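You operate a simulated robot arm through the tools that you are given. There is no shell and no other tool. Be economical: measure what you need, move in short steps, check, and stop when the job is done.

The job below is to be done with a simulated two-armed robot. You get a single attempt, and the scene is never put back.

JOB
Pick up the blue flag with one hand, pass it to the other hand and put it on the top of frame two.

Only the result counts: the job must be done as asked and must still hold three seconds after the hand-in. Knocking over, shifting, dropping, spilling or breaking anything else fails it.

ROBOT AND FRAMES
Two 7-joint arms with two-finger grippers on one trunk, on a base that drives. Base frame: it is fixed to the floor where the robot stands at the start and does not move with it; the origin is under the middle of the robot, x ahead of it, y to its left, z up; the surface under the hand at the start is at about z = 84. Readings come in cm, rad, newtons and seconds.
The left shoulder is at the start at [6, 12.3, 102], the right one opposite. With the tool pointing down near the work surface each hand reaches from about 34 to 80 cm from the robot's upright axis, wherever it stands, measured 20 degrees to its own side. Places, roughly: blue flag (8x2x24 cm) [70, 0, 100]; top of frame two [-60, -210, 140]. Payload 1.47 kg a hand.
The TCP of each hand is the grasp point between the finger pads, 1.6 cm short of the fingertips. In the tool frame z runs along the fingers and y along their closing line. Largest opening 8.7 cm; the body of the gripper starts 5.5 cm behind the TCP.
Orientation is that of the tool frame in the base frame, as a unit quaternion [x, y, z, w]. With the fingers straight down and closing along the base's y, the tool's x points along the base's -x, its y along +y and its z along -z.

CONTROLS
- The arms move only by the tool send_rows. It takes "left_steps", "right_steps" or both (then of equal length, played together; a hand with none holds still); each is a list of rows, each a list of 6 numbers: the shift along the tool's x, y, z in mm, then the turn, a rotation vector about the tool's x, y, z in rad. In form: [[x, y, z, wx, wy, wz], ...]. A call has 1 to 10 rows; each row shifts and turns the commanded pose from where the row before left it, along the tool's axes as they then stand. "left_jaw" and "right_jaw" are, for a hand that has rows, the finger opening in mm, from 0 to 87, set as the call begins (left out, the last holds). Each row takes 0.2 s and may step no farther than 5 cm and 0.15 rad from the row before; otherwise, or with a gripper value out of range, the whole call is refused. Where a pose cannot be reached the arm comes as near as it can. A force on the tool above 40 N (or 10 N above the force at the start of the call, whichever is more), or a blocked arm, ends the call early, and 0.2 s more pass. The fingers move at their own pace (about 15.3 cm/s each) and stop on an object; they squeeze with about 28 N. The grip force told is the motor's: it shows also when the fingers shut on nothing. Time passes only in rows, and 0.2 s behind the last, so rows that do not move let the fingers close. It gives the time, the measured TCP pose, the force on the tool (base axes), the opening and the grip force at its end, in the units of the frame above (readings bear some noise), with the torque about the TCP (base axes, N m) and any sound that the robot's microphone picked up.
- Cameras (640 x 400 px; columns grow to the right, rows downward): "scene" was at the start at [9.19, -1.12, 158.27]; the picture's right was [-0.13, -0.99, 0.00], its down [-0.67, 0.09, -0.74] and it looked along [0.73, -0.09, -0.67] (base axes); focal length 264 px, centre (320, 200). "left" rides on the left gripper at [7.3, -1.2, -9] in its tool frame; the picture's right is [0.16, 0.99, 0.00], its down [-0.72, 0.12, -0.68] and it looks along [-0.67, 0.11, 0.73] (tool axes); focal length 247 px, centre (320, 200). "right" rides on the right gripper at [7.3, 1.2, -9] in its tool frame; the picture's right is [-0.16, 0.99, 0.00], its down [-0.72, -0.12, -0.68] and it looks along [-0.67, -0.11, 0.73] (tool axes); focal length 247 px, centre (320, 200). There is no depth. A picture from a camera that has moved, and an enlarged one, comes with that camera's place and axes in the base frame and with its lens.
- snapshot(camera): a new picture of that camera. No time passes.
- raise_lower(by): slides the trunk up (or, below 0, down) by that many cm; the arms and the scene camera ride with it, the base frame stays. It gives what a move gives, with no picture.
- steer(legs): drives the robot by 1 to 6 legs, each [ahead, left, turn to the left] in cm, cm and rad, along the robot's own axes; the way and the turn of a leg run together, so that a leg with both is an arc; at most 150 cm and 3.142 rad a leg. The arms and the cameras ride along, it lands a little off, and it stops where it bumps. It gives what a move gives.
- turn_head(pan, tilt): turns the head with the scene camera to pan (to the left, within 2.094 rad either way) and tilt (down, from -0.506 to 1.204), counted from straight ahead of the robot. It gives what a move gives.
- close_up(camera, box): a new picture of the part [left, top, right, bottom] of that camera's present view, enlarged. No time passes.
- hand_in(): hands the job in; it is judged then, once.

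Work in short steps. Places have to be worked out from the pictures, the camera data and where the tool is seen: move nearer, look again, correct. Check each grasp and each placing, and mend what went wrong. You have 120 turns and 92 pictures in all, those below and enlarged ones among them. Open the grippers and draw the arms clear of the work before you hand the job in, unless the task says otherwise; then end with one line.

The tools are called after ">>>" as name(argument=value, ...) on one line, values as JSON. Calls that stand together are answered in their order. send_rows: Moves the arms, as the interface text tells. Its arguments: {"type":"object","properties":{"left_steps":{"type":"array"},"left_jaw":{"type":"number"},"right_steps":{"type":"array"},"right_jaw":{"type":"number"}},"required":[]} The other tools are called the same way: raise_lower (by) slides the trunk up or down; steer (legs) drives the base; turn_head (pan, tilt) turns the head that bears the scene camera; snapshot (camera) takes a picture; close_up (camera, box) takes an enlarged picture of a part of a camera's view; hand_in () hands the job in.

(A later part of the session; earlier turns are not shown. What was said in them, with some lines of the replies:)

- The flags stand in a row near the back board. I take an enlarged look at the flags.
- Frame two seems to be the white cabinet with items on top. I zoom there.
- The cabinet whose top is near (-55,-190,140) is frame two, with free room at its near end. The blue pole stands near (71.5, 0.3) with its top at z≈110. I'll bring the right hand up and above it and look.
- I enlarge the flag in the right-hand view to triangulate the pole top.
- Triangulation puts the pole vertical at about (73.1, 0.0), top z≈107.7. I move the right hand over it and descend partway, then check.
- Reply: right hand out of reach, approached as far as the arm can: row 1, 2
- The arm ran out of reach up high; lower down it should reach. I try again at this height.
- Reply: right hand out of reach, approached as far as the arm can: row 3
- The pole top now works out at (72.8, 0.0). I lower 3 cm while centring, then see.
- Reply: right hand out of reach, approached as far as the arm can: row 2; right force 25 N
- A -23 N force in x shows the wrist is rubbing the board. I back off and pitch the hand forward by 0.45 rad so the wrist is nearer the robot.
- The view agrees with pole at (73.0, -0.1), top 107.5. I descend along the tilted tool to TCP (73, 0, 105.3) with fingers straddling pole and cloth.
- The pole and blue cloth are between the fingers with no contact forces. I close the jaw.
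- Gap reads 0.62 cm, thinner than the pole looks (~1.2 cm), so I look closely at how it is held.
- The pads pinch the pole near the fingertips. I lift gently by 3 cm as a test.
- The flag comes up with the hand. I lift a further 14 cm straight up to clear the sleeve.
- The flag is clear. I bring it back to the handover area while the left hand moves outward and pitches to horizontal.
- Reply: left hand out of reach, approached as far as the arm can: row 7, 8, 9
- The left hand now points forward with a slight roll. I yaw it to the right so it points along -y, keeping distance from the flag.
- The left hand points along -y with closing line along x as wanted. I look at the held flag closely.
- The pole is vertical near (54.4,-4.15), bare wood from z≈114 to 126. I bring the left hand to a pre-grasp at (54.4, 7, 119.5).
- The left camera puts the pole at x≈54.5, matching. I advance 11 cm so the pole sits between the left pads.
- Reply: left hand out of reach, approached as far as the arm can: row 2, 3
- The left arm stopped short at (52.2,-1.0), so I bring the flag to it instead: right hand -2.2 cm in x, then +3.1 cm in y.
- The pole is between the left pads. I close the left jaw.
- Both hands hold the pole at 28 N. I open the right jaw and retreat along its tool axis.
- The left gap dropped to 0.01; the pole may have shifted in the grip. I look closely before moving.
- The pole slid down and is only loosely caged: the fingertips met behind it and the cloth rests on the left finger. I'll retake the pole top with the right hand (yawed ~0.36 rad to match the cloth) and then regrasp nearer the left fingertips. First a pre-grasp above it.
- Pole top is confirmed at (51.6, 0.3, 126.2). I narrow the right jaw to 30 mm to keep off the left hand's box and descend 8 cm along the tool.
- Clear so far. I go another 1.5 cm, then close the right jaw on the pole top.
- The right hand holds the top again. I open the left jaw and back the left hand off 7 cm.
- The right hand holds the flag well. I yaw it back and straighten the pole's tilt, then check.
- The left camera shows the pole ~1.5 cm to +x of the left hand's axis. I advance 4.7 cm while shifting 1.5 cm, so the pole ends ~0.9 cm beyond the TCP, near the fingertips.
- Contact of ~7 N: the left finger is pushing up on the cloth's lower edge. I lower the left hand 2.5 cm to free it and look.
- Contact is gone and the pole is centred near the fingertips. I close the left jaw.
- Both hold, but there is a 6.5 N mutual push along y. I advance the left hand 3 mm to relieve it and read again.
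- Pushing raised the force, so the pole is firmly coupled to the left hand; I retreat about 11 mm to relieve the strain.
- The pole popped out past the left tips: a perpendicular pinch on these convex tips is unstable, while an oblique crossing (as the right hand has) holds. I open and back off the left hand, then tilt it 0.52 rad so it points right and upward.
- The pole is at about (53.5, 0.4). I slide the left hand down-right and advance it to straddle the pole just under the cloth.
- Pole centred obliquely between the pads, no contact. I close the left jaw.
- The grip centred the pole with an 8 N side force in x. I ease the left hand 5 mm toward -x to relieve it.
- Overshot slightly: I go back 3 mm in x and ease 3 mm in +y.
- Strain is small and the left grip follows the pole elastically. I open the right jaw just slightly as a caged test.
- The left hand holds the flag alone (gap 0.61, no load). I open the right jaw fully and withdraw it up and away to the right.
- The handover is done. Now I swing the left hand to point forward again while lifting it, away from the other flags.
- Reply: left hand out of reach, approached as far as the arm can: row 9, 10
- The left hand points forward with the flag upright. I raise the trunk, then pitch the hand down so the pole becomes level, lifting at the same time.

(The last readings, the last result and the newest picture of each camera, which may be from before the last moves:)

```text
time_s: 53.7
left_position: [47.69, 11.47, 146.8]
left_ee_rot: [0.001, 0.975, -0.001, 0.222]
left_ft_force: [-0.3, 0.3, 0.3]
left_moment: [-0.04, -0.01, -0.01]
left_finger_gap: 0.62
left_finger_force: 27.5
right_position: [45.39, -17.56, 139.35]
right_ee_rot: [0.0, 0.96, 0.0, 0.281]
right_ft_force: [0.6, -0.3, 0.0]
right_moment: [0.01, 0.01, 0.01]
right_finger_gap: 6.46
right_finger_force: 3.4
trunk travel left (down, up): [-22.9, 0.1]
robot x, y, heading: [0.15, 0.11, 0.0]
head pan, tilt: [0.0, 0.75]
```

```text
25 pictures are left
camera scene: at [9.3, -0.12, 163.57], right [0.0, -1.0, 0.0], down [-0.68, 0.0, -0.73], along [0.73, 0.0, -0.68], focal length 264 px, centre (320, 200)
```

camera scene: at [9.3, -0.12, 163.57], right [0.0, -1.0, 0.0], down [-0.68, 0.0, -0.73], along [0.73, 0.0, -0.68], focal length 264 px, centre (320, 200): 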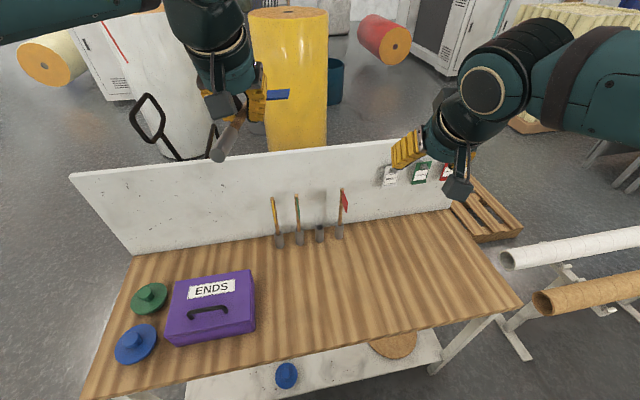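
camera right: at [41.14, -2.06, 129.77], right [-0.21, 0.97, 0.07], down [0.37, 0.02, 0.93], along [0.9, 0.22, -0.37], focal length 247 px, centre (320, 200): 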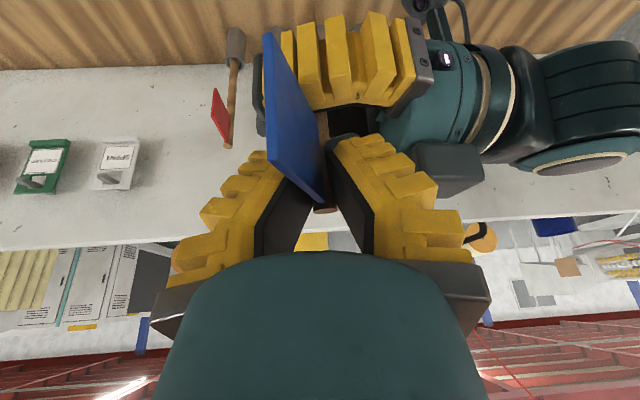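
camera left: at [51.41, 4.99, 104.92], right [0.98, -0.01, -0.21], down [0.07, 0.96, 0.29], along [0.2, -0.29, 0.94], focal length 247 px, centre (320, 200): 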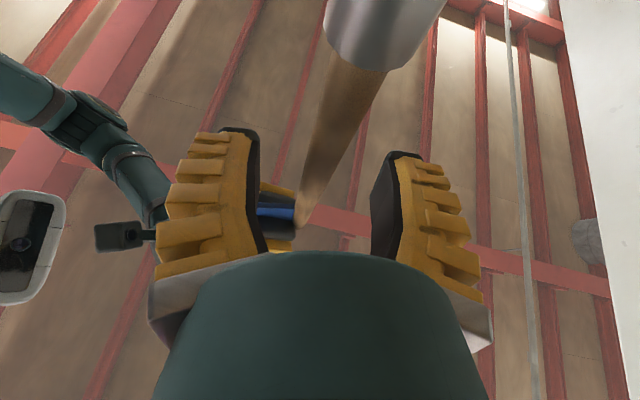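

The flag is level-ish and secure. I lift the right hand higher, back the base off the bench, turn right and go part way, then look.

>>> send_rows(right_steps=[[0, 0, -45, 0, 0, 0], [0, 0, -45, 0, 0, 0], [0, 0, -45, 0, 0, 0], [0, 0, 0, 0, 0, 0]])

>>> steer(legs=[[-15, 0, 0], [0, 0, -1.57]])

>>> turn_head(pan=0, tilt=0.45)

>>> snapshot(camera="scene")

```text
time_s: 54.7
left_position: [47.65, 11.55, 146.79]
left_ee_rot: [0.0, 0.975, 0.0, 0.222]
left_ft_force: [-0.4, -0.8, -0.3]
left_moment: [0.0, 0.02, -0.02]
left_finger_gap: 0.59
left_finger_force: 28.1
right_position: [38.02, -17.49, 150.59]
right_ee_rot: [0.0, 0.96, -0.001, 0.281]
right_ft_force: [-0.7, -0.3, 0.3]
right_moment: [0.02, 0.02, -0.02]
right_finger_gap: 6.44
right_finger_force: 3.4
trunk travel left (down, up): [-22.9, 0.1]
robot x, y, heading: [0.09, 0.15, -0.004]
head pan, tilt: [0.0, 0.75]
```

```text
time_s: 59.9
left_position: [-4.26, -47.65, 146.72]
left_ee_rot: [0.693, 0.686, -0.159, 0.158]
left_ft_force: [0.2, -0.3, -0.3]
left_moment: [-0.01, 0.01, 0.01]
left_finger_gap: 0.58
left_finger_force: 27.9
right_position: [-33.09, -37.88, 150.57]
right_ee_rot: [0.683, 0.674, -0.201, 0.197]
right_ft_force: [-0.1, -0.4, 0.2]
right_moment: [-0.03, 0.0, 0.02]
right_finger_gap: 6.44
right_finger_force: 3.3
trunk travel left (down, up): [-22.9, 0.1]
robot x, y, heading: [-15.23, 0.1, -1.586]
head pan, tilt: [0.0, 0.75]
```

```text
time_s: 60.7
left_position: [-4.22, -47.67, 146.82]
left_ee_rot: [0.693, 0.686, -0.158, 0.157]
left_ft_force: [-0.6, -0.1, 0.6]
left_moment: [-0.01, 0.03, 0.03]
left_finger_gap: 0.58
left_finger_force: 28.0
right_position: [-33.15, -37.82, 150.55]
right_ee_rot: [0.682, 0.675, -0.2, 0.197]
right_ft_force: [-0.5, -0.1, -0.7]
right_moment: [-0.02, 0.02, 0.01]
right_finger_gap: 6.43
right_finger_force: 3.3
trunk travel left (down, up): [-22.9, 0.1]
robot x, y, heading: [-15.18, -0.19, -1.576]
head pan, tilt: [0.0, 0.45]
```

```text
24 pictures are left
camera scene: at [-15.36, -10.27, 166.21], right [-1.0, 0.01, 0.0], down [0.0, 0.44, -0.9], along [-0.01, -0.9, -0.44], focal length 264 px, centre (320, 200)
```

scene: 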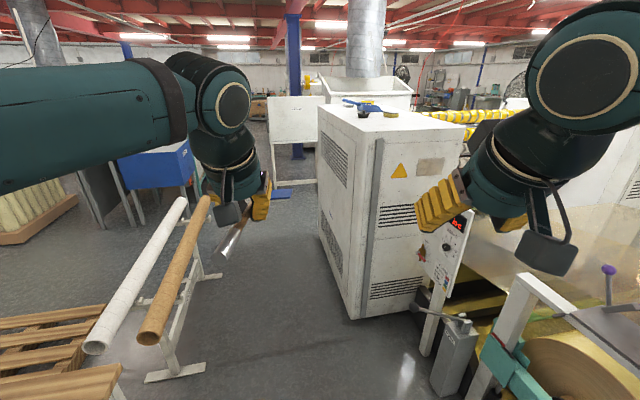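

The lane between the cabinet and the tube stand is wide. Cabinet corner is near (-43,-146) and its side is angled ~0.22 rad; I raise the left hand 4 cm, then drive to about (12,-150) still facing -y.

>>> send_rows(left_steps=[[-8.7, 0, -18, 0, 0, 0], [-8.7, 0, -18, 0, 0, 0], [0, 0, 0, 0, 0, 0]])

>>> steer(legs=[[75, 13, 0], [75, 14, 0]])

>>> turn_head(pan=-0.8, tilt=0.5)

>>> snapshot(camera="scene")

```text
time_s: 61.5
left_position: [-4.14, -47.76, 150.9]
left_ee_rot: [0.693, 0.686, -0.158, 0.157]
left_ft_force: [0.0, -0.9, -0.3]
left_moment: [0.0, 0.02, 0.03]
left_finger_gap: 0.6
left_finger_force: 27.7
right_position: [-33.06, -37.74, 150.57]
right_ee_rot: [0.682, 0.675, -0.201, 0.198]
right_ft_force: [0.8, -0.1, -1.0]
right_moment: [-0.02, -0.01, 0.01]
right_finger_gap: 6.46
right_finger_force: 4.0
trunk travel left (down, up): [-22.9, 0.1]
robot x, y, heading: [-14.93, -0.2, -1.585]
head pan, tilt: [0.0, 0.45]
```

```text
time_s: 69.3
left_position: [20.35, -196.85, 150.74]
left_ee_rot: [0.696, 0.682, -0.16, 0.157]
left_ft_force: [-0.3, 0.3, -0.4]
left_moment: [0.02, -0.04, 0.0]
left_finger_gap: 0.59
left_finger_force: 28.2
right_position: [-8.47, -186.63, 150.57]
right_ee_rot: [0.685, 0.672, -0.201, 0.197]
right_ft_force: [-0.6, -0.5, -0.1]
right_moment: [-0.01, 0.04, 0.0]
right_finger_gap: 6.47
right_finger_force: 3.4
trunk travel left (down, up): [-22.9, 0.1]
robot x, y, heading: [10.12, -148.9, -1.593]
head pan, tilt: [0.0, 0.45]
```

```text
time_s: 70.4
left_position: [20.29, -196.86, 150.82]
left_ee_rot: [0.696, 0.682, -0.159, 0.157]
left_ft_force: [-0.5, -0.2, 0.0]
left_moment: [-0.01, -0.01, 0.01]
left_finger_gap: 0.6
left_finger_force: 28.4
right_position: [-8.47, -186.55, 150.57]
right_ee_rot: [0.686, 0.671, -0.201, 0.196]
right_ft_force: [0.7, -0.6, -0.3]
right_moment: [-0.03, -0.01, 0.0]
right_finger_gap: 6.46
right_finger_force: 3.2
trunk travel left (down, up): [-22.9, 0.1]
robot x, y, heading: [9.8, -149.17, -1.594]
head pan, tilt: [-0.799, 0.499]
```

```text
23 pictures are left
camera scene: at [3.16, -156.25, 165.77], right [-0.68, 0.73, 0.0], down [0.35, 0.33, -0.88], along [-0.64, -0.6, -0.48], focal length 264 px, centre (320, 200)
```

scene: 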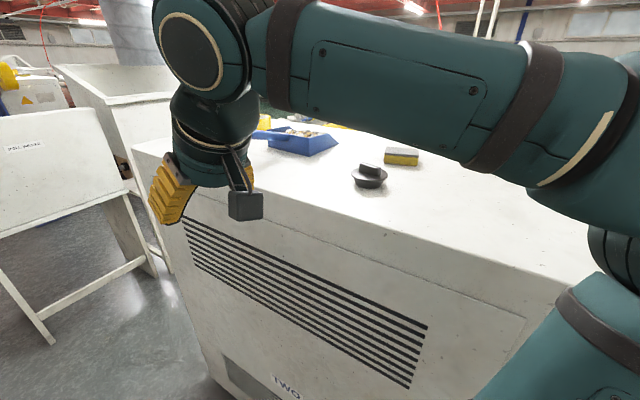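

The cabinet is marked "TWO". Items start about 35 cm from its front corner, so I'll lay the flag nearer the front. I rotate to face the cabinet side squarely.

>>> steer(legs=[[0, 0, -1.33]])

>>> turn_head(pan=0.0, tilt=0.6)

>>> snapshot(camera="scene")

```text
time_s: 74.0
left_position: [-33.72, -171.22, 150.84]
left_ee_rot: [0.968, 0.112, -0.221, 0.026]
left_ft_force: [-0.1, 0.2, 0.3]
left_moment: [0.02, -0.01, 0.02]
left_finger_gap: 0.6
left_finger_force: 28.3
right_position: [-31.05, -140.66, 150.54]
right_ee_rot: [0.953, 0.111, -0.28, 0.032]
right_ft_force: [-0.2, -0.1, -0.1]
right_moment: [-0.02, -0.02, 0.02]
right_finger_gap: 6.48
right_finger_force: 3.3
trunk travel left (down, up): [-22.9, 0.1]
robot x, y, heading: [9.59, -149.21, -2.911]
head pan, tilt: [-0.799, 0.499]
```

```text
time_s: 75.2
left_position: [-33.71, -171.03, 150.82]
left_ee_rot: [0.968, 0.113, -0.222, 0.027]
left_ft_force: [0.2, -0.2, -0.8]
left_moment: [0.04, 0.0, -0.02]
left_finger_gap: 0.61
left_finger_force: 28.0
right_position: [-31.08, -140.62, 150.65]
right_ee_rot: [0.953, 0.112, -0.279, 0.033]
right_ft_force: [0.2, 0.2, 0.5]
right_moment: [0.03, -0.01, -0.01]
right_finger_gap: 6.44
right_finger_force: 3.6
trunk travel left (down, up): [-22.9, 0.1]
robot x, y, heading: [9.73, -148.8, -2.913]
head pan, tilt: [0.0, 0.6]
```

```text
22 pictures are left
camera scene: at [0.26, -151.3, 164.86], right [-0.23, 0.97, 0.0], down [0.55, 0.13, -0.83], along [-0.8, -0.19, -0.56], focal length 264 px, centre (320, 200)
```

scene: 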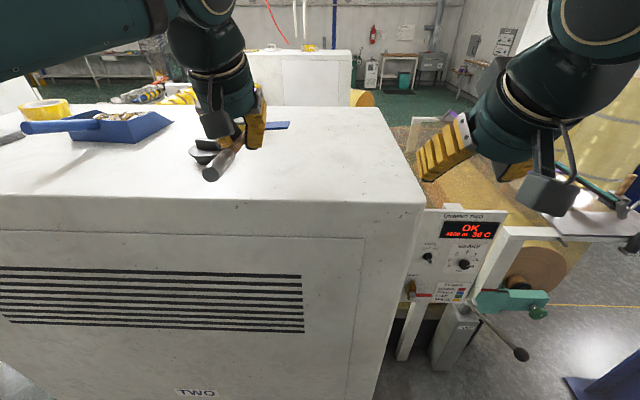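

The pole is level at z≈150.5 and the near corner of the top is about (-42,-142). I strafe right 13 cm and move in 8 cm.

>>> steer(legs=[[0, -13, 0], [8, 0, 0]])

>>> snapshot(camera="scene")

```text
time_s: 77.6
left_position: [-44.44, -160.55, 150.76]
left_ee_rot: [0.968, 0.114, -0.22, 0.026]
left_ft_force: [-0.3, -0.5, -0.4]
left_moment: [-0.02, -0.03, 0.01]
left_finger_gap: 0.57
left_finger_force: 27.7
right_position: [-41.9, -130.14, 150.51]
right_ee_rot: [0.953, 0.113, -0.279, 0.033]
right_ft_force: [-0.8, 1.1, 0.3]
right_moment: [0.0, -0.01, -0.02]
right_finger_gap: 6.46
right_finger_force: 2.8
trunk travel left (down, up): [-22.9, 0.1]
robot x, y, heading: [-0.92, -138.45, -2.904]
head pan, tilt: [0.0, 0.6]
```

```text
21 pictures are left
camera scene: at [-10.51, -140.63, 164.86], right [-0.23, 0.97, 0.0], down [0.55, 0.13, -0.82], along [-0.8, -0.19, -0.57], focal length 264 px, centre (320, 200)
```

scene: 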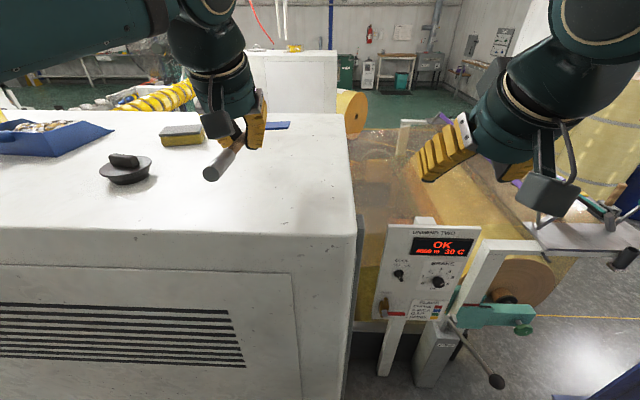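

Top surface triangulates to z≈137.8. I extend the left arm 13.5 cm over the top and lower 7 cm, then check.

>>> send_rows(left_steps=[[-30.4, 0, 14.7, 0, 0, 0], [-30.4, 0, 14.7, 0, 0, 0], [-30.4, 0, 14.7, 0, 0, 0], [-30.4, 0, 14.7, 0, 0, 0], [8.7, 0, 18, 0, 0, 0], [8.7, 0, 18, 0, 0, 0], [8.7, 0, 18, 0, 0, 0], [0, 0, 0, 0, 0, 0]])

>>> snapshot(camera="scene")

>>> snapshot(camera="left")

```text
time_s: 79.4
left_position: [-57.58, -163.6, 145.01]
left_ee_rot: [0.968, 0.115, -0.222, 0.027]
left_ft_force: [-0.5, 0.2, 0.2]
left_moment: [0.01, 0.02, 0.01]
left_finger_gap: 0.61
left_finger_force: 28.2
right_position: [-41.87, -130.06, 150.56]
right_ee_rot: [0.953, 0.113, -0.279, 0.033]
right_ft_force: [0.4, 0.1, -0.2]
right_moment: [0.02, 0.03, -0.01]
right_finger_gap: 6.47
right_finger_force: 3.5
trunk travel left (down, up): [-22.9, 0.1]
robot x, y, heading: [-0.76, -138.16, -2.905]
head pan, tilt: [0.0, 0.6]
```

```text
20 pictures are left
camera scene: at [-10.36, -140.61, 164.86], right [-0.23, 0.97, 0.0], down [0.55, 0.13, -0.83], along [-0.8, -0.19, -0.56], focal length 264 px, centre (320, 200)
```

scene: 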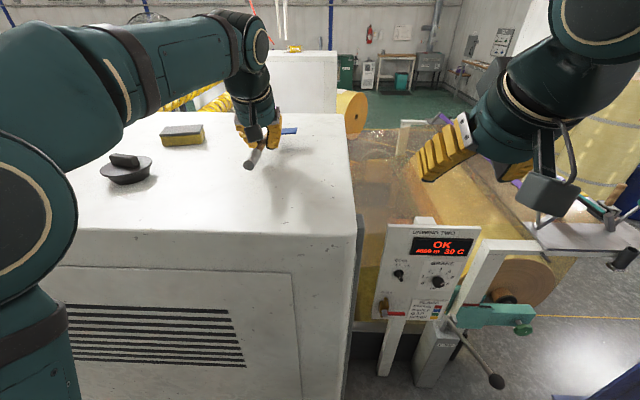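

```text
19 pictures are left
camera left: at [-47.5, -160.01, 149.87], right [0.37, -0.93, -0.07], down [-0.32, -0.2, 0.93], along [-0.87, -0.32, -0.37], focal length 247 px, centre (320, 200)
```

left: 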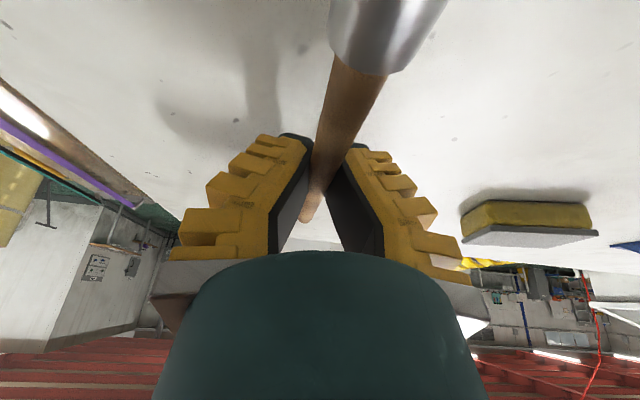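

All clear; the flag hovers inside the top with the sponge well away. I lower 3.5 cm gently.

>>> send_rows(left_steps=[[4.35, 0, 9, 0, 0, 0], [4.35, 0, 9, 0, 0, 0], [4.35, 0, 9, 0, 0, 0], [2.2, 0, 4.5, 0, 0, 0], [0, 0, 0, 0, 0, 0]])

>>> close_up(camera="scene", box=[200, 90, 340, 210])

```text
time_s: 80.6
left_position: [-57.51, -163.86, 141.9]
left_ee_rot: [0.967, 0.114, -0.227, 0.025]
left_ft_force: [-11.0, -4.0, 33.4]
left_moment: [-0.12, 0.24, -0.09]
left_finger_gap: 0.62
left_finger_force: 28.0
right_position: [-41.66, -130.05, 150.61]
right_ee_rot: [0.953, 0.112, -0.279, 0.033]
right_ft_force: [0.6, 0.7, -0.2]
right_moment: [0.01, 0.0, 0.02]
right_finger_gap: 6.44
right_finger_force: 3.7
trunk travel left (down, up): [-22.9, 0.1]
robot x, y, heading: [-0.74, -138.26, -2.906]
head pan, tilt: [0.0, 0.6]
```

```text
3.33 times, centred on (270, 150) of scene
camera zoom: at [-10.31, -140.59, 164.9], right [-0.23, 0.97, 0.0], down [0.55, 0.13, -0.83], along [-0.8, -0.19, -0.56], focal length 880 px, centre (487, 367)
```

zoom: 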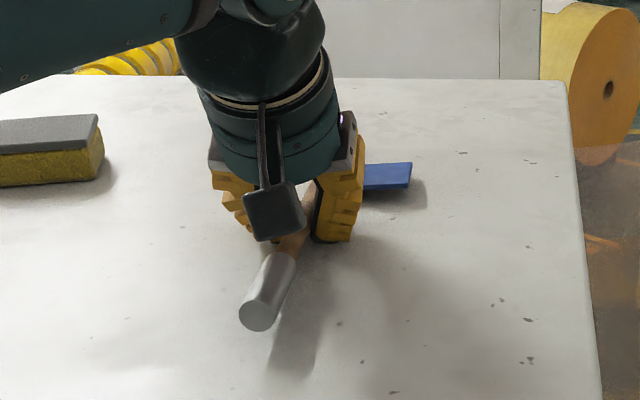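

The fingertips touched the top at TCP z≈141.9. I relieve by 4 mm, then open the left jaw.

>>> send_rows(left_steps=[[-1.7, 0, -3.6, 0, 0, 0], [0, 0, 0, 0, 0, 0]])

>>> send_rows(left_steps=[[0, 0, 0, 0, 0, 0], [0, 0, 0, 0, 0, 0], [0, 0, 0, 0, 0, 0], [0, 0, 0, 0, 0, 0]], left_jaw=50)

>>> close_up(camera="scene", box=[200, 90, 340, 210])

>>> snapshot(camera="left")

```text
time_s: 81.2
left_position: [-57.47, -163.66, 141.79]
left_ee_rot: [0.968, 0.114, -0.223, 0.026]
left_ft_force: [-8.8, -4.9, 23.0]
left_moment: [-0.18, 0.57, 0.01]
left_finger_gap: 0.6
left_finger_force: 28.0
right_position: [-41.77, -129.94, 150.62]
right_ee_rot: [0.953, 0.113, -0.279, 0.033]
right_ft_force: [-0.6, -0.3, 0.6]
right_moment: [0.02, 0.01, 0.0]
right_finger_gap: 6.44
right_finger_force: 2.9
trunk travel left (down, up): [-22.9, 0.1]
robot x, y, heading: [-1.15, -138.02, -2.91]
head pan, tilt: [0.0, 0.6]
```

```text
time_s: 82.2
left_position: [-57.27, -163.64, 141.82]
left_ee_rot: [0.968, 0.113, -0.222, 0.026]
left_ft_force: [3.6, 0.4, 15.1]
left_moment: [0.06, -0.18, -0.01]
left_finger_gap: 5.25
left_finger_force: 0.1
right_position: [-41.41, -129.89, 150.64]
right_ee_rot: [0.953, 0.112, -0.28, 0.033]
right_ft_force: [-0.8, 0.5, 0.1]
right_moment: [-0.03, 0.0, 0.02]
right_finger_gap: 6.48
right_finger_force: 3.2
trunk travel left (down, up): [-22.9, 0.1]
robot x, y, heading: [-1.18, -138.36, -2.907]
head pan, tilt: [0.0, 0.6]
```

```text
3.33 times, centred on (270, 150) of scene
camera zoom: at [-10.15, -140.56, 164.88], right [-0.23, 0.97, 0.0], down [0.55, 0.13, -0.83], along [-0.8, -0.19, -0.56], focal length 880 px, centre (487, 367)
```

zoom: 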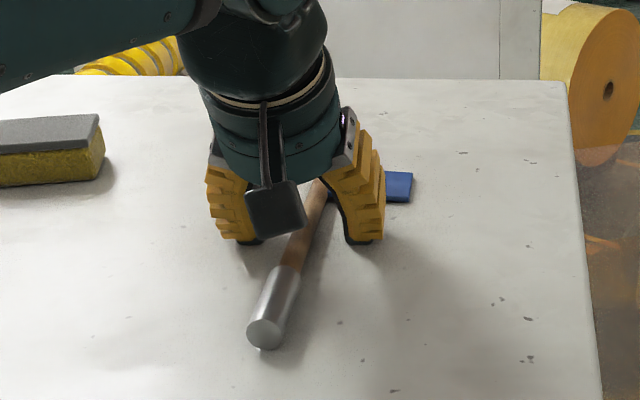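

```text
16 pictures are left
camera left: at [-47.24, -159.98, 146.73], right [0.37, -0.93, -0.07], down [-0.32, -0.2, 0.93], along [-0.87, -0.32, -0.37], focal length 247 px, centre (320, 200)
```

left: 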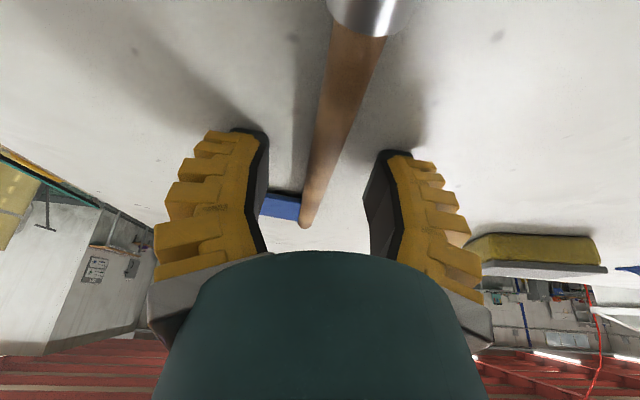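

The flag lies flat on the top. I raise the left hand straight up, then back toward the robot.

>>> send_rows(left_steps=[[-4.35, 0, -9, 0, 0, 0], [-13, 0, -27, 0, 0, 0], [-13, 0, -27, 0, 0, 0], [-13, 0, -27, 0, 0, 0], [30, 0, -15, 0, 0, 0], [30, 0, -15, 0, 0, 0], [30, 0, -15, 0, 0, 0], [30, 0, -15, 0, 0, 0], [0, 0, 0, 0, 0, 0]])

>>> steer(legs=[[-25, 0, 0]])

>>> snapshot(camera="scene")

```text
time_s: 84.2
left_position: [-44.54, -160.54, 151.79]
left_ee_rot: [0.968, 0.114, -0.22, 0.026]
left_ft_force: [-0.2, -0.8, 0.6]
left_moment: [0.01, -0.01, 0.02]
left_finger_gap: 5.51
left_finger_force: 4.1
right_position: [-41.84, -130.08, 150.57]
right_ee_rot: [0.953, 0.111, -0.279, 0.032]
right_ft_force: [-0.4, 0.1, -0.2]
right_moment: [-0.01, 0.01, 0.02]
right_finger_gap: 6.44
right_finger_force: 3.2
trunk travel left (down, up): [-22.9, 0.1]
robot x, y, heading: [-0.54, -138.33, -2.908]
head pan, tilt: [0.0, 0.6]
```

```text
time_s: 86.0
left_position: [-20.35, -154.89, 151.75]
left_ee_rot: [0.968, 0.114, -0.222, 0.025]
left_ft_force: [0.3, 0.7, -0.1]
left_moment: [0.02, 0.02, -0.02]
left_finger_gap: 5.54
left_finger_force: 3.6
right_position: [-17.69, -124.3, 150.57]
right_ee_rot: [0.953, 0.112, -0.28, 0.033]
right_ft_force: [-0.7, -1.0, 0.5]
right_moment: [-0.01, -0.01, 0.0]
right_finger_gap: 6.48
right_finger_force: 3.2
trunk travel left (down, up): [-22.9, 0.1]
robot x, y, heading: [23.35, -132.54, -2.909]
head pan, tilt: [0.0, 0.6]
```

```text
15 pictures are left
camera scene: at [13.68, -134.88, 164.86], right [-0.23, 0.97, 0.0], down [0.55, 0.13, -0.83], along [-0.8, -0.19, -0.56], focal length 264 px, centre (320, 200)
```

scene: 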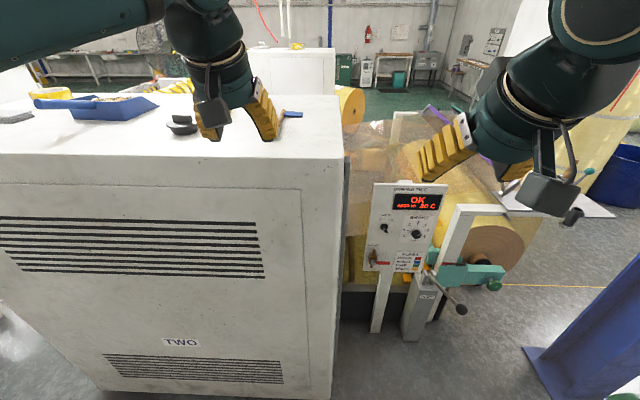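

The robot is clear. I move the left hand aside to check the flag's final rest.

>>> send_rows(left_steps=[[0, 40, 0, 0, 0, 0], [0, 40, 0, 0, 0, 0], [0, 40, 0, 0, 0, 0], [0, 0, 0, 0, 0, 0]])

>>> close_up(camera="scene", box=[140, 70, 380, 200])

```text
time_s: 87.0
left_position: [-17.55, -166.65, 151.74]
left_ee_rot: [0.968, 0.114, -0.222, 0.026]
left_ft_force: [0.8, -0.3, 0.0]
left_moment: [-0.01, -0.04, 0.01]
left_finger_gap: 5.54
left_finger_force: 3.7
right_position: [-17.74, -124.23, 150.67]
right_ee_rot: [0.953, 0.112, -0.279, 0.032]
right_ft_force: [0.0, -0.1, 0.4]
right_moment: [-0.04, 0.01, 0.05]
right_finger_gap: 6.46
right_finger_force: 3.3
trunk travel left (down, up): [-22.9, 0.1]
robot x, y, heading: [23.07, -132.41, -2.909]
head pan, tilt: [0.0, 0.6]
```

```text
2.67 times, centred on (260, 135) of scene
camera zoom: at [13.63, -134.8, 164.86], right [-0.23, 0.97, 0.0], down [0.55, 0.13, -0.83], along [-0.8, -0.19, -0.56], focal length 704 px, centre (480, 373)
```

zoom: 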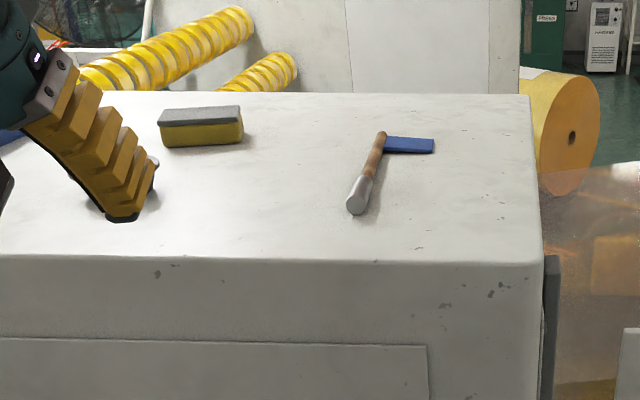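

The blue flag lies flat and at rest on the top of frame two, both grippers are open and both arms are clear. I hand in.

>>> hand_in()

```text
The job is handed in.
```

The blue flag was picked up with the right hand, passed to the left, and now lies flat on top of frame two; I saw nothing else shifted or knocked over, and the job is handed in.
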